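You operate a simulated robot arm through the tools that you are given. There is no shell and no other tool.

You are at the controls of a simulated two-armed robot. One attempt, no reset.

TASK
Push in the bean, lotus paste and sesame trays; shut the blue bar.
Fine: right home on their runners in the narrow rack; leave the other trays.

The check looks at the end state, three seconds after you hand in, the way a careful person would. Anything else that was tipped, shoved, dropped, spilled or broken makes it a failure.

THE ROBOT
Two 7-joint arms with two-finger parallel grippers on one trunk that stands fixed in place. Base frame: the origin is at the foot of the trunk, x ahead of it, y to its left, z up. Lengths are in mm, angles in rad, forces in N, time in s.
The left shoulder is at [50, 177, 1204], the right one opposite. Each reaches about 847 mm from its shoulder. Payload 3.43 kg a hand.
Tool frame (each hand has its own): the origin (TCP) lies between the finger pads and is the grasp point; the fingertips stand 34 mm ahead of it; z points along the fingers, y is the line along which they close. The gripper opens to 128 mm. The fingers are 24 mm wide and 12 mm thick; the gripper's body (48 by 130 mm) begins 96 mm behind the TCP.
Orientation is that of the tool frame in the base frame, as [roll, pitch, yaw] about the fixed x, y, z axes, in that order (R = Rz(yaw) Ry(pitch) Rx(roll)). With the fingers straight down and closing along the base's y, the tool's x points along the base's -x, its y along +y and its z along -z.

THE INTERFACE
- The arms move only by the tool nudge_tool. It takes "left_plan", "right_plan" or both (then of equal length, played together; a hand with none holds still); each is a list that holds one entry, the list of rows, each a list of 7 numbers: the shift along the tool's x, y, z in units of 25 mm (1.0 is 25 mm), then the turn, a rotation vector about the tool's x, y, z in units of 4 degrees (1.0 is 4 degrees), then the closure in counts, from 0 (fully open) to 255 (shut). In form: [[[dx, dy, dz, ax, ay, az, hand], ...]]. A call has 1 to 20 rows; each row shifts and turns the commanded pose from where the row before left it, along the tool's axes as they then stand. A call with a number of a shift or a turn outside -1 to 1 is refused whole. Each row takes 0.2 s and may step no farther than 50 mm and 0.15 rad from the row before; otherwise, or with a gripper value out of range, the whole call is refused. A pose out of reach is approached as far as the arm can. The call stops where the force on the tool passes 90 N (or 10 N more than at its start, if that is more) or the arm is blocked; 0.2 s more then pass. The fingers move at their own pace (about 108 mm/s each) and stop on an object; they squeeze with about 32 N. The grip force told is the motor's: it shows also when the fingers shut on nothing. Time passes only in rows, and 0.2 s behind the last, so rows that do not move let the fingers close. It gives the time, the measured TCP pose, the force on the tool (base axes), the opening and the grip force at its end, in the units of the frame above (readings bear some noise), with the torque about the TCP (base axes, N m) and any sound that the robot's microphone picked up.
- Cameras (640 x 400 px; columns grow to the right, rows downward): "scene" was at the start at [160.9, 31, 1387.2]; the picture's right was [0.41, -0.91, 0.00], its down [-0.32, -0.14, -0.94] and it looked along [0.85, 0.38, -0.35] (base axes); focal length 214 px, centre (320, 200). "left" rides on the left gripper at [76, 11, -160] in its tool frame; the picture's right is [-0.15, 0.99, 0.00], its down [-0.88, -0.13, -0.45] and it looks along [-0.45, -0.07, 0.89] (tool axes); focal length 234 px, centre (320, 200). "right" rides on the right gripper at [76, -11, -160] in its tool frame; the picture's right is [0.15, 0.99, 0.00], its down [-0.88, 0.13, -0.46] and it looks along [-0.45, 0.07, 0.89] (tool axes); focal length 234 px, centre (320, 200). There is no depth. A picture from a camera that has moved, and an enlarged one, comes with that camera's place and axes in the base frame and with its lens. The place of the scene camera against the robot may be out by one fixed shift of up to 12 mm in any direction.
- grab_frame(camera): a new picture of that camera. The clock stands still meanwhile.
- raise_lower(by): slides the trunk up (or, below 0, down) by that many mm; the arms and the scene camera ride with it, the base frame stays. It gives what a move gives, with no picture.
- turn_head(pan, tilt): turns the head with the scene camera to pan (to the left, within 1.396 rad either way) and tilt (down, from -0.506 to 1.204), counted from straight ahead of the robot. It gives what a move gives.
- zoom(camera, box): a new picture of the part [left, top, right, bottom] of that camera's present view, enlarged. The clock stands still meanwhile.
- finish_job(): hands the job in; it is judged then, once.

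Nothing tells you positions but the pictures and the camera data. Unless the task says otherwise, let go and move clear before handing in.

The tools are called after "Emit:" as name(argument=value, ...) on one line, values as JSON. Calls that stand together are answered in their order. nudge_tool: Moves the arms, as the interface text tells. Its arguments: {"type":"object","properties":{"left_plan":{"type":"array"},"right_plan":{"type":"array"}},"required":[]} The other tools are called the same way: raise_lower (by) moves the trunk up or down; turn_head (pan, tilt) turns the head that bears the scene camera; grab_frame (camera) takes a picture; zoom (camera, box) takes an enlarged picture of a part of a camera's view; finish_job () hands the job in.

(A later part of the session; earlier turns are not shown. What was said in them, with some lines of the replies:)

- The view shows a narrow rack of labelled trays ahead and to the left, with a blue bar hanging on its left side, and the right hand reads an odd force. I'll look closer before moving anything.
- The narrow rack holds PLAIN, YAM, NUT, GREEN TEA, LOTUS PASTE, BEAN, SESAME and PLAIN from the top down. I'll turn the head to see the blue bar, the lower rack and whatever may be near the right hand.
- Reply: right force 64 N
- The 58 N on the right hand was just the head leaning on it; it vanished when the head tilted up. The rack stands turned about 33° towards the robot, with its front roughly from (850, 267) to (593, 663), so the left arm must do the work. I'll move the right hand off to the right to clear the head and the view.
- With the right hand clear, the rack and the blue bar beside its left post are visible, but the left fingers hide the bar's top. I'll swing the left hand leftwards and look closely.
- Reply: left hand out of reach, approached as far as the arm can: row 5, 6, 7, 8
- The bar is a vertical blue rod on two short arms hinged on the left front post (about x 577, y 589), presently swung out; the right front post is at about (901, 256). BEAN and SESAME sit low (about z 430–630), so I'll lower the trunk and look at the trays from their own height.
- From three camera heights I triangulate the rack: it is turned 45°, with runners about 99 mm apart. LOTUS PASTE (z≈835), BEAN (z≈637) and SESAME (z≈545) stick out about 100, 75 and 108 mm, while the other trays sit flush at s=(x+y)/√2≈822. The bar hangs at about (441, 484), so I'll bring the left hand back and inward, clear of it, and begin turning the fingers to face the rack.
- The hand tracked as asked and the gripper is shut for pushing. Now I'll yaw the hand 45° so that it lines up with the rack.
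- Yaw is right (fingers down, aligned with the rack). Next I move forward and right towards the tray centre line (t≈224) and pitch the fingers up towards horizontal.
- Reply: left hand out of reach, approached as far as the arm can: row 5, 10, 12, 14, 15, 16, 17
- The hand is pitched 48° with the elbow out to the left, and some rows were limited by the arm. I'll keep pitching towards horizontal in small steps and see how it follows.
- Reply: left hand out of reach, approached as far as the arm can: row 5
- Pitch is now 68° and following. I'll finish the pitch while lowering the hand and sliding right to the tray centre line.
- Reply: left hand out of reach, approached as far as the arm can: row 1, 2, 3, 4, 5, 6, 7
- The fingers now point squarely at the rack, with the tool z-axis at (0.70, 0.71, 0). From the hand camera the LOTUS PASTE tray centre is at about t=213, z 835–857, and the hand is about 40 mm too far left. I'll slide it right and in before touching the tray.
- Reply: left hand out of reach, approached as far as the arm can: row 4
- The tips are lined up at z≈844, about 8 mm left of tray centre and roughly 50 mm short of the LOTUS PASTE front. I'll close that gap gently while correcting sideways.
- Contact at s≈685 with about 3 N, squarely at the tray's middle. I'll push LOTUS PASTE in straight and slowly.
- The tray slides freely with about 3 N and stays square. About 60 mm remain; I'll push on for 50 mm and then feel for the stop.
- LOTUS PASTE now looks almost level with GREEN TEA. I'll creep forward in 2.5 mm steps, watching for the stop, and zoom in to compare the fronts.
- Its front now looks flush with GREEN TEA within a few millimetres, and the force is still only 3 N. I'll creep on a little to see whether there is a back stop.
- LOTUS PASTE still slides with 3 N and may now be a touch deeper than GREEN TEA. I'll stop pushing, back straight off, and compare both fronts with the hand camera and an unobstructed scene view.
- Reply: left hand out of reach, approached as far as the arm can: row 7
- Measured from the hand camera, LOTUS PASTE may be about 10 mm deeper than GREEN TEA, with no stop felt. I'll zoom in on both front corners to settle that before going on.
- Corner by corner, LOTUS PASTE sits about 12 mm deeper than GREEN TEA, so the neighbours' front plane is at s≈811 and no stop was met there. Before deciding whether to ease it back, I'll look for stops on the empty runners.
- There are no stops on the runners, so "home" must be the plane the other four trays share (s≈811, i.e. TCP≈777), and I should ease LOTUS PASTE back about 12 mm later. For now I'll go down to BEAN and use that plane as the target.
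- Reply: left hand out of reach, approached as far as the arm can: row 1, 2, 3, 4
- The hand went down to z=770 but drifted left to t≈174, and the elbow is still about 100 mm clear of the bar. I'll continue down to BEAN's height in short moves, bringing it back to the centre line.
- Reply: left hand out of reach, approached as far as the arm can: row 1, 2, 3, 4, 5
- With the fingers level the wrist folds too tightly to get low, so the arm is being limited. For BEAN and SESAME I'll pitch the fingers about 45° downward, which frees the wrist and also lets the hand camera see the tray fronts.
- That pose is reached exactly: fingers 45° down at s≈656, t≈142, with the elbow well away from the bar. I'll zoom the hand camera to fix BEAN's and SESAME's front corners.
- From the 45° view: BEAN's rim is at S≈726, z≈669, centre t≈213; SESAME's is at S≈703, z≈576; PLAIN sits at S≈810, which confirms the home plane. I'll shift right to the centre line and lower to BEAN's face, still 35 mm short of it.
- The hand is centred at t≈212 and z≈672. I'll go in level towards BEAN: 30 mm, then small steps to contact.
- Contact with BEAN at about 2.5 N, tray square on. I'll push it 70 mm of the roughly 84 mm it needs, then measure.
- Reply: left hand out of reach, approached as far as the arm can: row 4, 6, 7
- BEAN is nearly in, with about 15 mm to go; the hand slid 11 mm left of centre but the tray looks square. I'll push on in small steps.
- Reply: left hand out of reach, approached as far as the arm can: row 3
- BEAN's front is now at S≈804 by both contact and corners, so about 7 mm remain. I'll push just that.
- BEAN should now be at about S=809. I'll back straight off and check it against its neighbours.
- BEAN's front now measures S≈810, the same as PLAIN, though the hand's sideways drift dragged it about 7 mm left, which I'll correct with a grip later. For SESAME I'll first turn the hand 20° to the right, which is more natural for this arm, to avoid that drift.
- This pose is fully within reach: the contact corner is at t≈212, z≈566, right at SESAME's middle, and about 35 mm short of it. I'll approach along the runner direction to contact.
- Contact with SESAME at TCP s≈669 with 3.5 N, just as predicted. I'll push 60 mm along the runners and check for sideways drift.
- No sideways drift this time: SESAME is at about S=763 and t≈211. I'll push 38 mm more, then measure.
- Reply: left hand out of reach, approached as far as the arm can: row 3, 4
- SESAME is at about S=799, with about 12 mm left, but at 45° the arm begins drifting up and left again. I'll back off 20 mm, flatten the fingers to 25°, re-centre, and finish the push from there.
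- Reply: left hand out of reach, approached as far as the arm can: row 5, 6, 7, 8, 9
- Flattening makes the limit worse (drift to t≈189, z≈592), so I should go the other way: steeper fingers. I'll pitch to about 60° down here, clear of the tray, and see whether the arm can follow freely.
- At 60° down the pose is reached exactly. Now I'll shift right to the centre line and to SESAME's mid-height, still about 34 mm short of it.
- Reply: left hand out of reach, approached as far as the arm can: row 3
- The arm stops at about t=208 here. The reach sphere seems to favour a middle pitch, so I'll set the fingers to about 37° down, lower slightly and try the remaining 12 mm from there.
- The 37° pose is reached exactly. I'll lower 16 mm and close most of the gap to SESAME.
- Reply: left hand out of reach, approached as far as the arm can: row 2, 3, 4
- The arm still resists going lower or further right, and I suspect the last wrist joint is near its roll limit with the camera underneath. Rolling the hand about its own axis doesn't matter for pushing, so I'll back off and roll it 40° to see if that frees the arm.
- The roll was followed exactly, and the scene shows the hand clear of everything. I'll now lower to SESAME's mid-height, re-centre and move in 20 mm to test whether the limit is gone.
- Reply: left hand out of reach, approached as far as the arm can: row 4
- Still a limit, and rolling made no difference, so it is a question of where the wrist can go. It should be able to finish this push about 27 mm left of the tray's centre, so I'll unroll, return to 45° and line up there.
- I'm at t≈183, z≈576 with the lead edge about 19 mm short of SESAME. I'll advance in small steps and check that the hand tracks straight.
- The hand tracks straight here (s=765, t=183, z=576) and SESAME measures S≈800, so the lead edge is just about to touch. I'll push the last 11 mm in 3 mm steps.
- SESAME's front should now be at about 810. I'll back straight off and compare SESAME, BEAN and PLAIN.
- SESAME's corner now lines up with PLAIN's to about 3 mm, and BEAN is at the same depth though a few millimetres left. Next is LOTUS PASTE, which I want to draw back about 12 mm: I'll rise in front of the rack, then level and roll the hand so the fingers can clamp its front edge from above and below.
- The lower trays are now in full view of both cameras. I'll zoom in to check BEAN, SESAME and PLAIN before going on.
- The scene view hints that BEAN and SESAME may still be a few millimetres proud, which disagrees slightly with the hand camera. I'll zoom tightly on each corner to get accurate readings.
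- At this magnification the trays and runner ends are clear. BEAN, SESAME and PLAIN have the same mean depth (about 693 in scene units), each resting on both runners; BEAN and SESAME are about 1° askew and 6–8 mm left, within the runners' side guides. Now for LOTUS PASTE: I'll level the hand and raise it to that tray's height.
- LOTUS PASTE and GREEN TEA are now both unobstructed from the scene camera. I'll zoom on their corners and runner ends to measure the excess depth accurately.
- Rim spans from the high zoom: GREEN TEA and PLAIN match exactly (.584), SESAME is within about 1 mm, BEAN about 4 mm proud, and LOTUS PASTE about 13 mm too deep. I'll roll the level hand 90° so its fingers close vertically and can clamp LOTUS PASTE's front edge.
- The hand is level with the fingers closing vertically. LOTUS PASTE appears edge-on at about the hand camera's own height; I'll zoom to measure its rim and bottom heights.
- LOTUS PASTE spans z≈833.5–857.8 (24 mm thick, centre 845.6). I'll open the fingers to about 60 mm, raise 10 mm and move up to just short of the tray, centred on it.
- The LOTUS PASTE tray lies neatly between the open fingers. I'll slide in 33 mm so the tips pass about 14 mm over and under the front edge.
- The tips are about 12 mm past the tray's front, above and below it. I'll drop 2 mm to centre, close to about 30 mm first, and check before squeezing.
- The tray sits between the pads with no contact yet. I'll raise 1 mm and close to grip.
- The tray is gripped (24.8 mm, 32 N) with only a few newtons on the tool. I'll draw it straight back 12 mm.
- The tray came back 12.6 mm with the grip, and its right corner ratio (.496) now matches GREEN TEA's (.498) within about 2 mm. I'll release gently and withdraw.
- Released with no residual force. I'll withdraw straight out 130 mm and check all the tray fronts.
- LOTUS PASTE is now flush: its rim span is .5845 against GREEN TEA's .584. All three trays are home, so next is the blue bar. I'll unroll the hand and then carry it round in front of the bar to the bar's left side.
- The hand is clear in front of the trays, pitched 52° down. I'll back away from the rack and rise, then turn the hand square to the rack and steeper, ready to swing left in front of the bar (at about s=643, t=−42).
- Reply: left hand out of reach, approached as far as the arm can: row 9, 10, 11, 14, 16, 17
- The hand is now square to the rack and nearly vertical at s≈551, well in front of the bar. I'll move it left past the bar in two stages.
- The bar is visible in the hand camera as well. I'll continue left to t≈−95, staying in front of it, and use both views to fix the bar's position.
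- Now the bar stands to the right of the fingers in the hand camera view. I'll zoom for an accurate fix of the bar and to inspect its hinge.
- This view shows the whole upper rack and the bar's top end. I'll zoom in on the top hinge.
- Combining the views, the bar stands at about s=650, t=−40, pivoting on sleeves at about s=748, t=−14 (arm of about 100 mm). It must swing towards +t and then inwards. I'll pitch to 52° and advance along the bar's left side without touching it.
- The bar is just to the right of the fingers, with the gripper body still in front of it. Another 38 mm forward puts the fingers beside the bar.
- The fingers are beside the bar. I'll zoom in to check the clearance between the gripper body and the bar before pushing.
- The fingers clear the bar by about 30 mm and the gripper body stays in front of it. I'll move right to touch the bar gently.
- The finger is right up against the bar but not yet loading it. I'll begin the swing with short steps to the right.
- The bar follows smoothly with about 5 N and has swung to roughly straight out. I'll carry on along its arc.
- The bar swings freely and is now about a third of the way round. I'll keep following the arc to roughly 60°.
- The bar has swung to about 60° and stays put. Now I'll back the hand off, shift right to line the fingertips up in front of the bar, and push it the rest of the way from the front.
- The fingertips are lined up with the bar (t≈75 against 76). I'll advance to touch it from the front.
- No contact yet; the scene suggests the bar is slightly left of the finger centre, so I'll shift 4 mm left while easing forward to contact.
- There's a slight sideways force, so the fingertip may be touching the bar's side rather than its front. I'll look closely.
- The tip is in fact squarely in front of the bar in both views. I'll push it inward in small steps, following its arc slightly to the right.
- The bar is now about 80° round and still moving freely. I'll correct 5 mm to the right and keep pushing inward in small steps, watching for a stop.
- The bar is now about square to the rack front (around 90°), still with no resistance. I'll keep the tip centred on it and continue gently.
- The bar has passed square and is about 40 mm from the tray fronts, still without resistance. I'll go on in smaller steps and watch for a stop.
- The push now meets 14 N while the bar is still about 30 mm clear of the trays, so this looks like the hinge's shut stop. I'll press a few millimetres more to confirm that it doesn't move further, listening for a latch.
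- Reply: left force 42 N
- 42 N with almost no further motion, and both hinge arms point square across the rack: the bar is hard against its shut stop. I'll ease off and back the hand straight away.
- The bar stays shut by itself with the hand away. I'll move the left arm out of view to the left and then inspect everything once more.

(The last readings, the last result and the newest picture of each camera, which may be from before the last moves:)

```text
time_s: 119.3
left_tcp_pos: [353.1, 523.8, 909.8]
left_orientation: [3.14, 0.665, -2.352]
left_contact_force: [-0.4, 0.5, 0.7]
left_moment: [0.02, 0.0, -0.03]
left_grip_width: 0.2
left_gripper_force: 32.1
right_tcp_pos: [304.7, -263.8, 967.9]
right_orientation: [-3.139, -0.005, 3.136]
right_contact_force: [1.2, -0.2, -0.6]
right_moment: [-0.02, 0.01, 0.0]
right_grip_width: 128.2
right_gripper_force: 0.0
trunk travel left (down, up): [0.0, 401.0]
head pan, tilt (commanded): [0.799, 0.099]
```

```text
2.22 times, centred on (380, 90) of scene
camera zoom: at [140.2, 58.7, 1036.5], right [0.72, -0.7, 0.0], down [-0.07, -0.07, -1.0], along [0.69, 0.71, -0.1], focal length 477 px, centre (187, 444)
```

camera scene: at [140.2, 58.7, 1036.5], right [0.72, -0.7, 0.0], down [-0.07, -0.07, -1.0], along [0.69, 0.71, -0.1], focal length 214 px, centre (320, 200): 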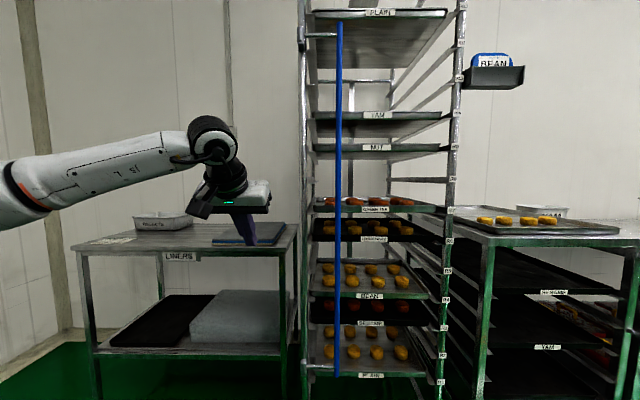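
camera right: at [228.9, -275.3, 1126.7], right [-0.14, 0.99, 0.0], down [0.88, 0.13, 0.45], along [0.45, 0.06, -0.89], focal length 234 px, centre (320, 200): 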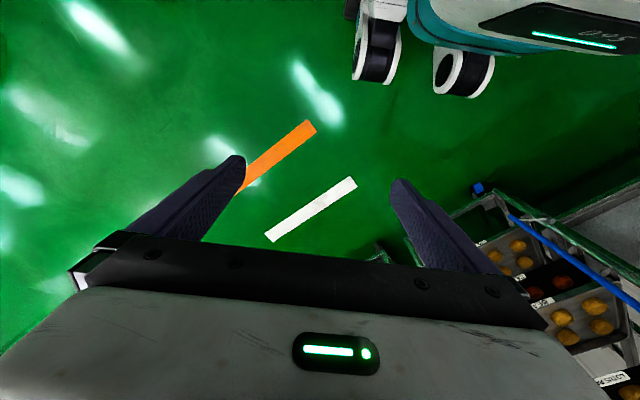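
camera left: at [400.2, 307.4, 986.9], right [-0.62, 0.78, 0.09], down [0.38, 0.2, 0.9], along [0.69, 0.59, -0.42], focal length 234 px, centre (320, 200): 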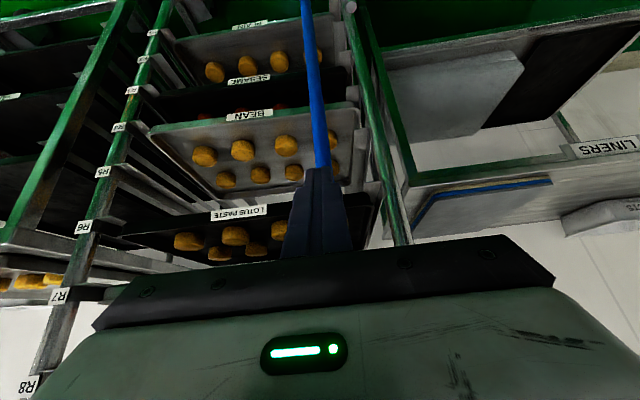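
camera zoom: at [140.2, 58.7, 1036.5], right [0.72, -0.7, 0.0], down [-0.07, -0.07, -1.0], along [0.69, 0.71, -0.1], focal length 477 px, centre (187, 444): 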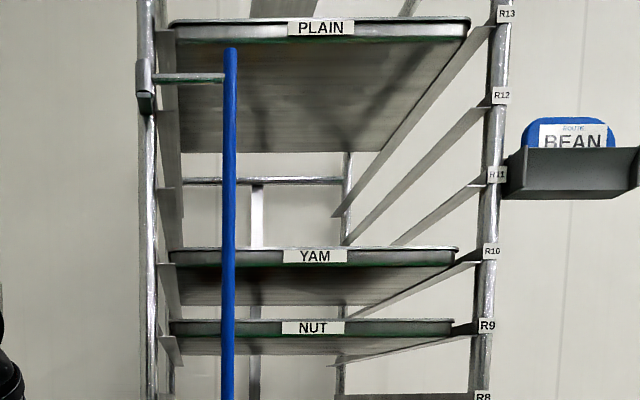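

The rack is now in full, clear view with the bar shut across its front. I'll take one more set of tight zooms on the corners to check that all the trays are flush.

Emit:
zoom(camera="scene", box=[295, 195, 345, 226])

Emit:
zoom(camera="scene", box=[295, 222, 345, 253])

Emit:
zoom(camera="scene", box=[295, 275, 345, 306])

Emit:
zoom(camera="scene", box=[295, 305, 345, 336])

Emit:
zoom(camera="scene", box=[295, 355, 345, 386])

Emit:
zoom(camera="scene", box=[405, 195, 455, 226])

Emit:
zoom(camera="scene", box=[405, 222, 455, 253])

Emit:
zoom(camera="scene", box=[405, 275, 455, 306])

Emit:
zoom(camera="scene", box=[405, 305, 455, 336])

Emit:
zoom(camera="scene", box=[405, 355, 455, 386])

```text
12.80 times, centred on (320, 210) of scene
camera zoom: at [140.2, 58.7, 1036.5], right [0.72, -0.7, 0.0], down [-0.07, -0.07, -1.0], along [0.69, 0.71, -0.1], focal length 2745 px, centre (320, 66)
```

zoom: 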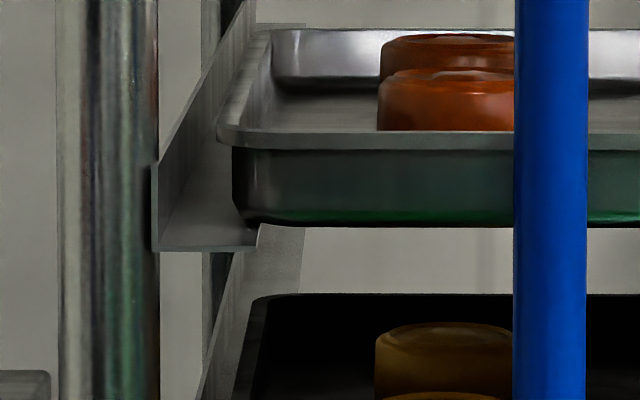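

```text
12.80 times, centred on (320, 238) of scene
camera zoom: at [140.2, 58.7, 1036.5], right [0.72, -0.7, 0.0], down [-0.07, -0.07, -1.0], along [0.69, 0.71, -0.1], focal length 2745 px, centre (320, -280)
```

zoom: 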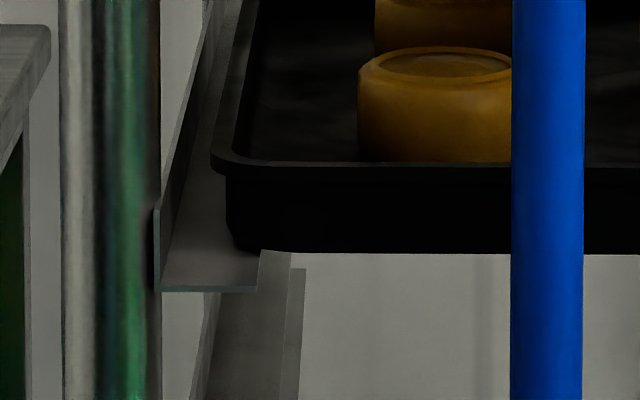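

```text
12.80 times, centred on (320, 290) of scene
camera zoom: at [140.2, 58.7, 1036.5], right [0.72, -0.7, 0.0], down [-0.07, -0.07, -1.0], along [0.69, 0.71, -0.1], focal length 2745 px, centre (320, -958)
```

zoom: 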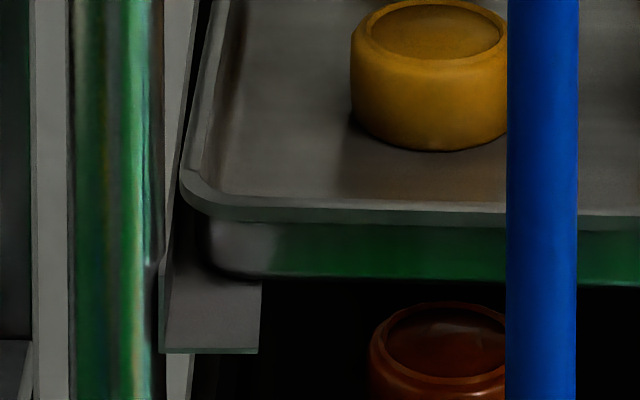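

```text
12.80 times, centred on (320, 320) of scene
camera zoom: at [140.2, 58.7, 1036.5], right [0.72, -0.7, 0.0], down [-0.07, -0.07, -1.0], along [0.69, 0.71, -0.1], focal length 2745 px, centre (320, -1342)
```

zoom: 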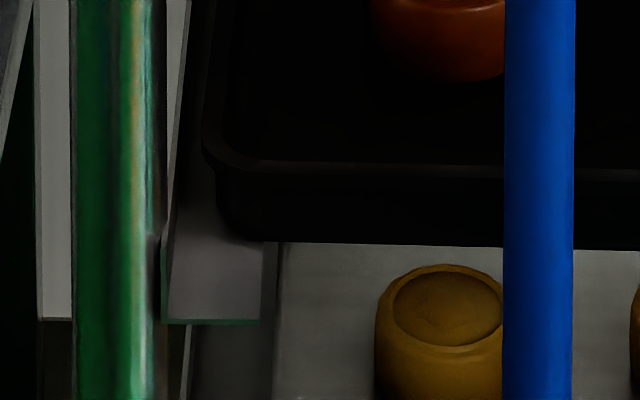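

```text
12.80 times, centred on (320, 370) of scene
camera zoom: at [140.2, 58.7, 1036.5], right [0.72, -0.7, 0.0], down [-0.07, -0.07, -1.0], along [0.69, 0.71, -0.1], focal length 2745 px, centre (320, -1982)
```

zoom: 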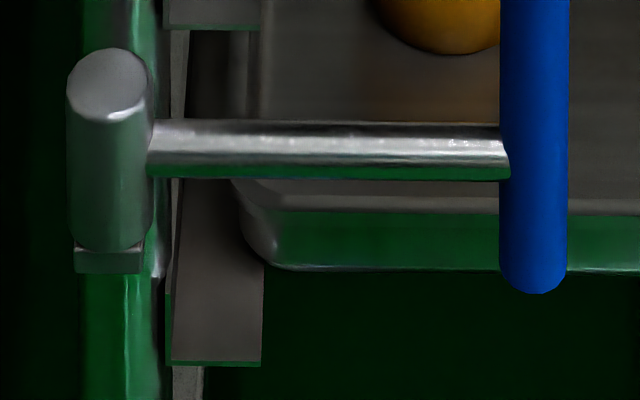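

```text
12.80 times, centred on (430, 210) of scene
camera zoom: at [140.2, 58.7, 1036.5], right [0.72, -0.7, 0.0], down [-0.07, -0.07, -1.0], along [0.69, 0.71, -0.1], focal length 2745 px, centre (-1088, 66)
```

zoom: 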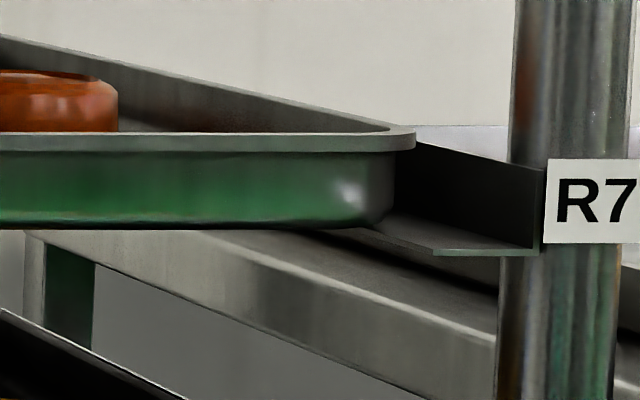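

```text
12.80 times, centred on (430, 238) of scene
camera zoom: at [140.2, 58.7, 1036.5], right [0.72, -0.7, 0.0], down [-0.07, -0.07, -1.0], along [0.69, 0.71, -0.1], focal length 2745 px, centre (-1088, -280)
```

zoom: 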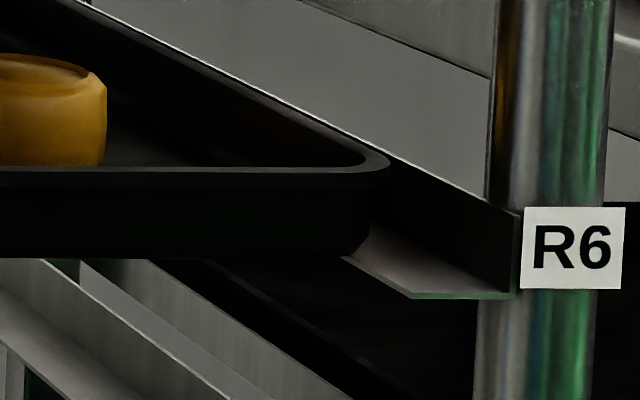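

```text
12.80 times, centred on (430, 290) of scene
camera zoom: at [140.2, 58.7, 1036.5], right [0.72, -0.7, 0.0], down [-0.07, -0.07, -1.0], along [0.69, 0.71, -0.1], focal length 2745 px, centre (-1088, -958)
```

zoom: 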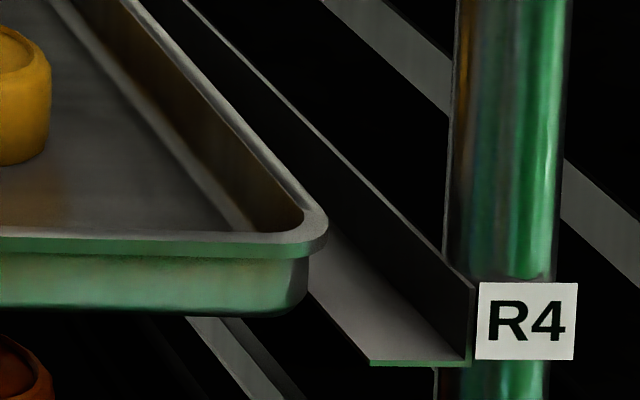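

```text
12.80 times, centred on (430, 320) of scene
camera zoom: at [140.2, 58.7, 1036.5], right [0.72, -0.7, 0.0], down [-0.07, -0.07, -1.0], along [0.69, 0.71, -0.1], focal length 2745 px, centre (-1088, -1342)
```

zoom: 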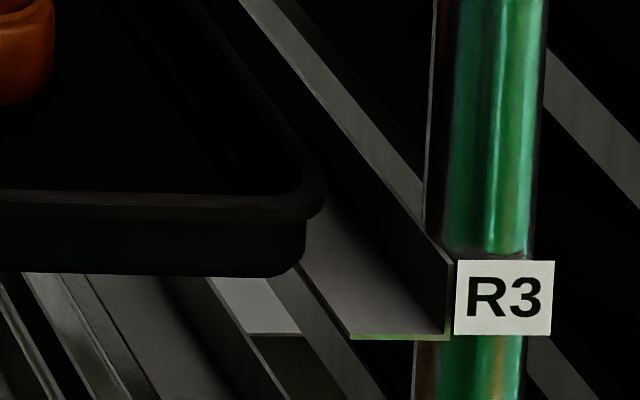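

```text
12.80 times, centred on (430, 370) of scene
camera zoom: at [140.2, 58.7, 1036.5], right [0.72, -0.7, 0.0], down [-0.07, -0.07, -1.0], along [0.69, 0.71, -0.1], focal length 2745 px, centre (-1088, -1982)
```

zoom: 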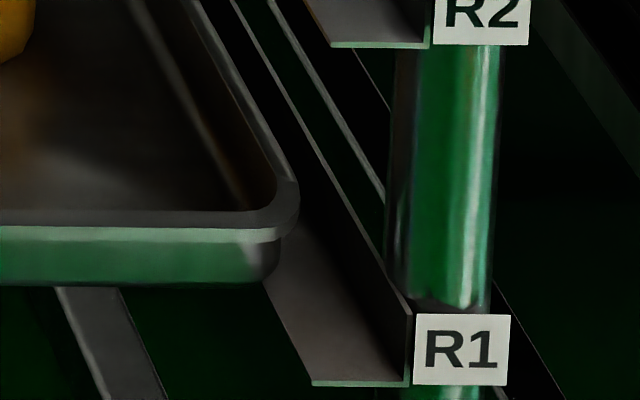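

LOTUS PASTE, SESAME and BEAN all sit in the same plane as the home trays, with mean depths about 1, 1 and 3 mm short, and each rests on both its runners. The blue bar is hard against its shut stop and stays there. Both hands are empty and clear and nothing else has moved, so I'll hand the job in.

Emit:
finish_job()

```text
The job is handed in.
```

I pushed the bean, lotus paste and sesame trays home on their runners in the narrow rack and shut the blue bar. The job is handed in; I haven't seen the result of the check.

- **Trays:** All three fronts are level with the trays that were already home. Lotus paste and sesame are within about 1 mm on average and bean within about 3 mm.
- **Skew:** Bean and sesame sit slightly askew, about 1° each, with their right front corners roughly 5–7 mm proud. Bean's front is about 10 mm left of centre and sesame's about 6 mm. At its front right corner bean has very little overlap on the runner. I left these because the arm couldn't reach far enough right to square them safely.
- **Lotus paste:** I first pushed it about 12 mm too deep, then gripped its front edge and drew it back level.
- **Bar:** It swung round to a hard stop square across the rack front and stayed there when I let go. It stands about 30 mm clear of the trays.
- **Everything else:** I saw nothing else moved, tipped or spilled. Both hands are empty and clear of the rack.
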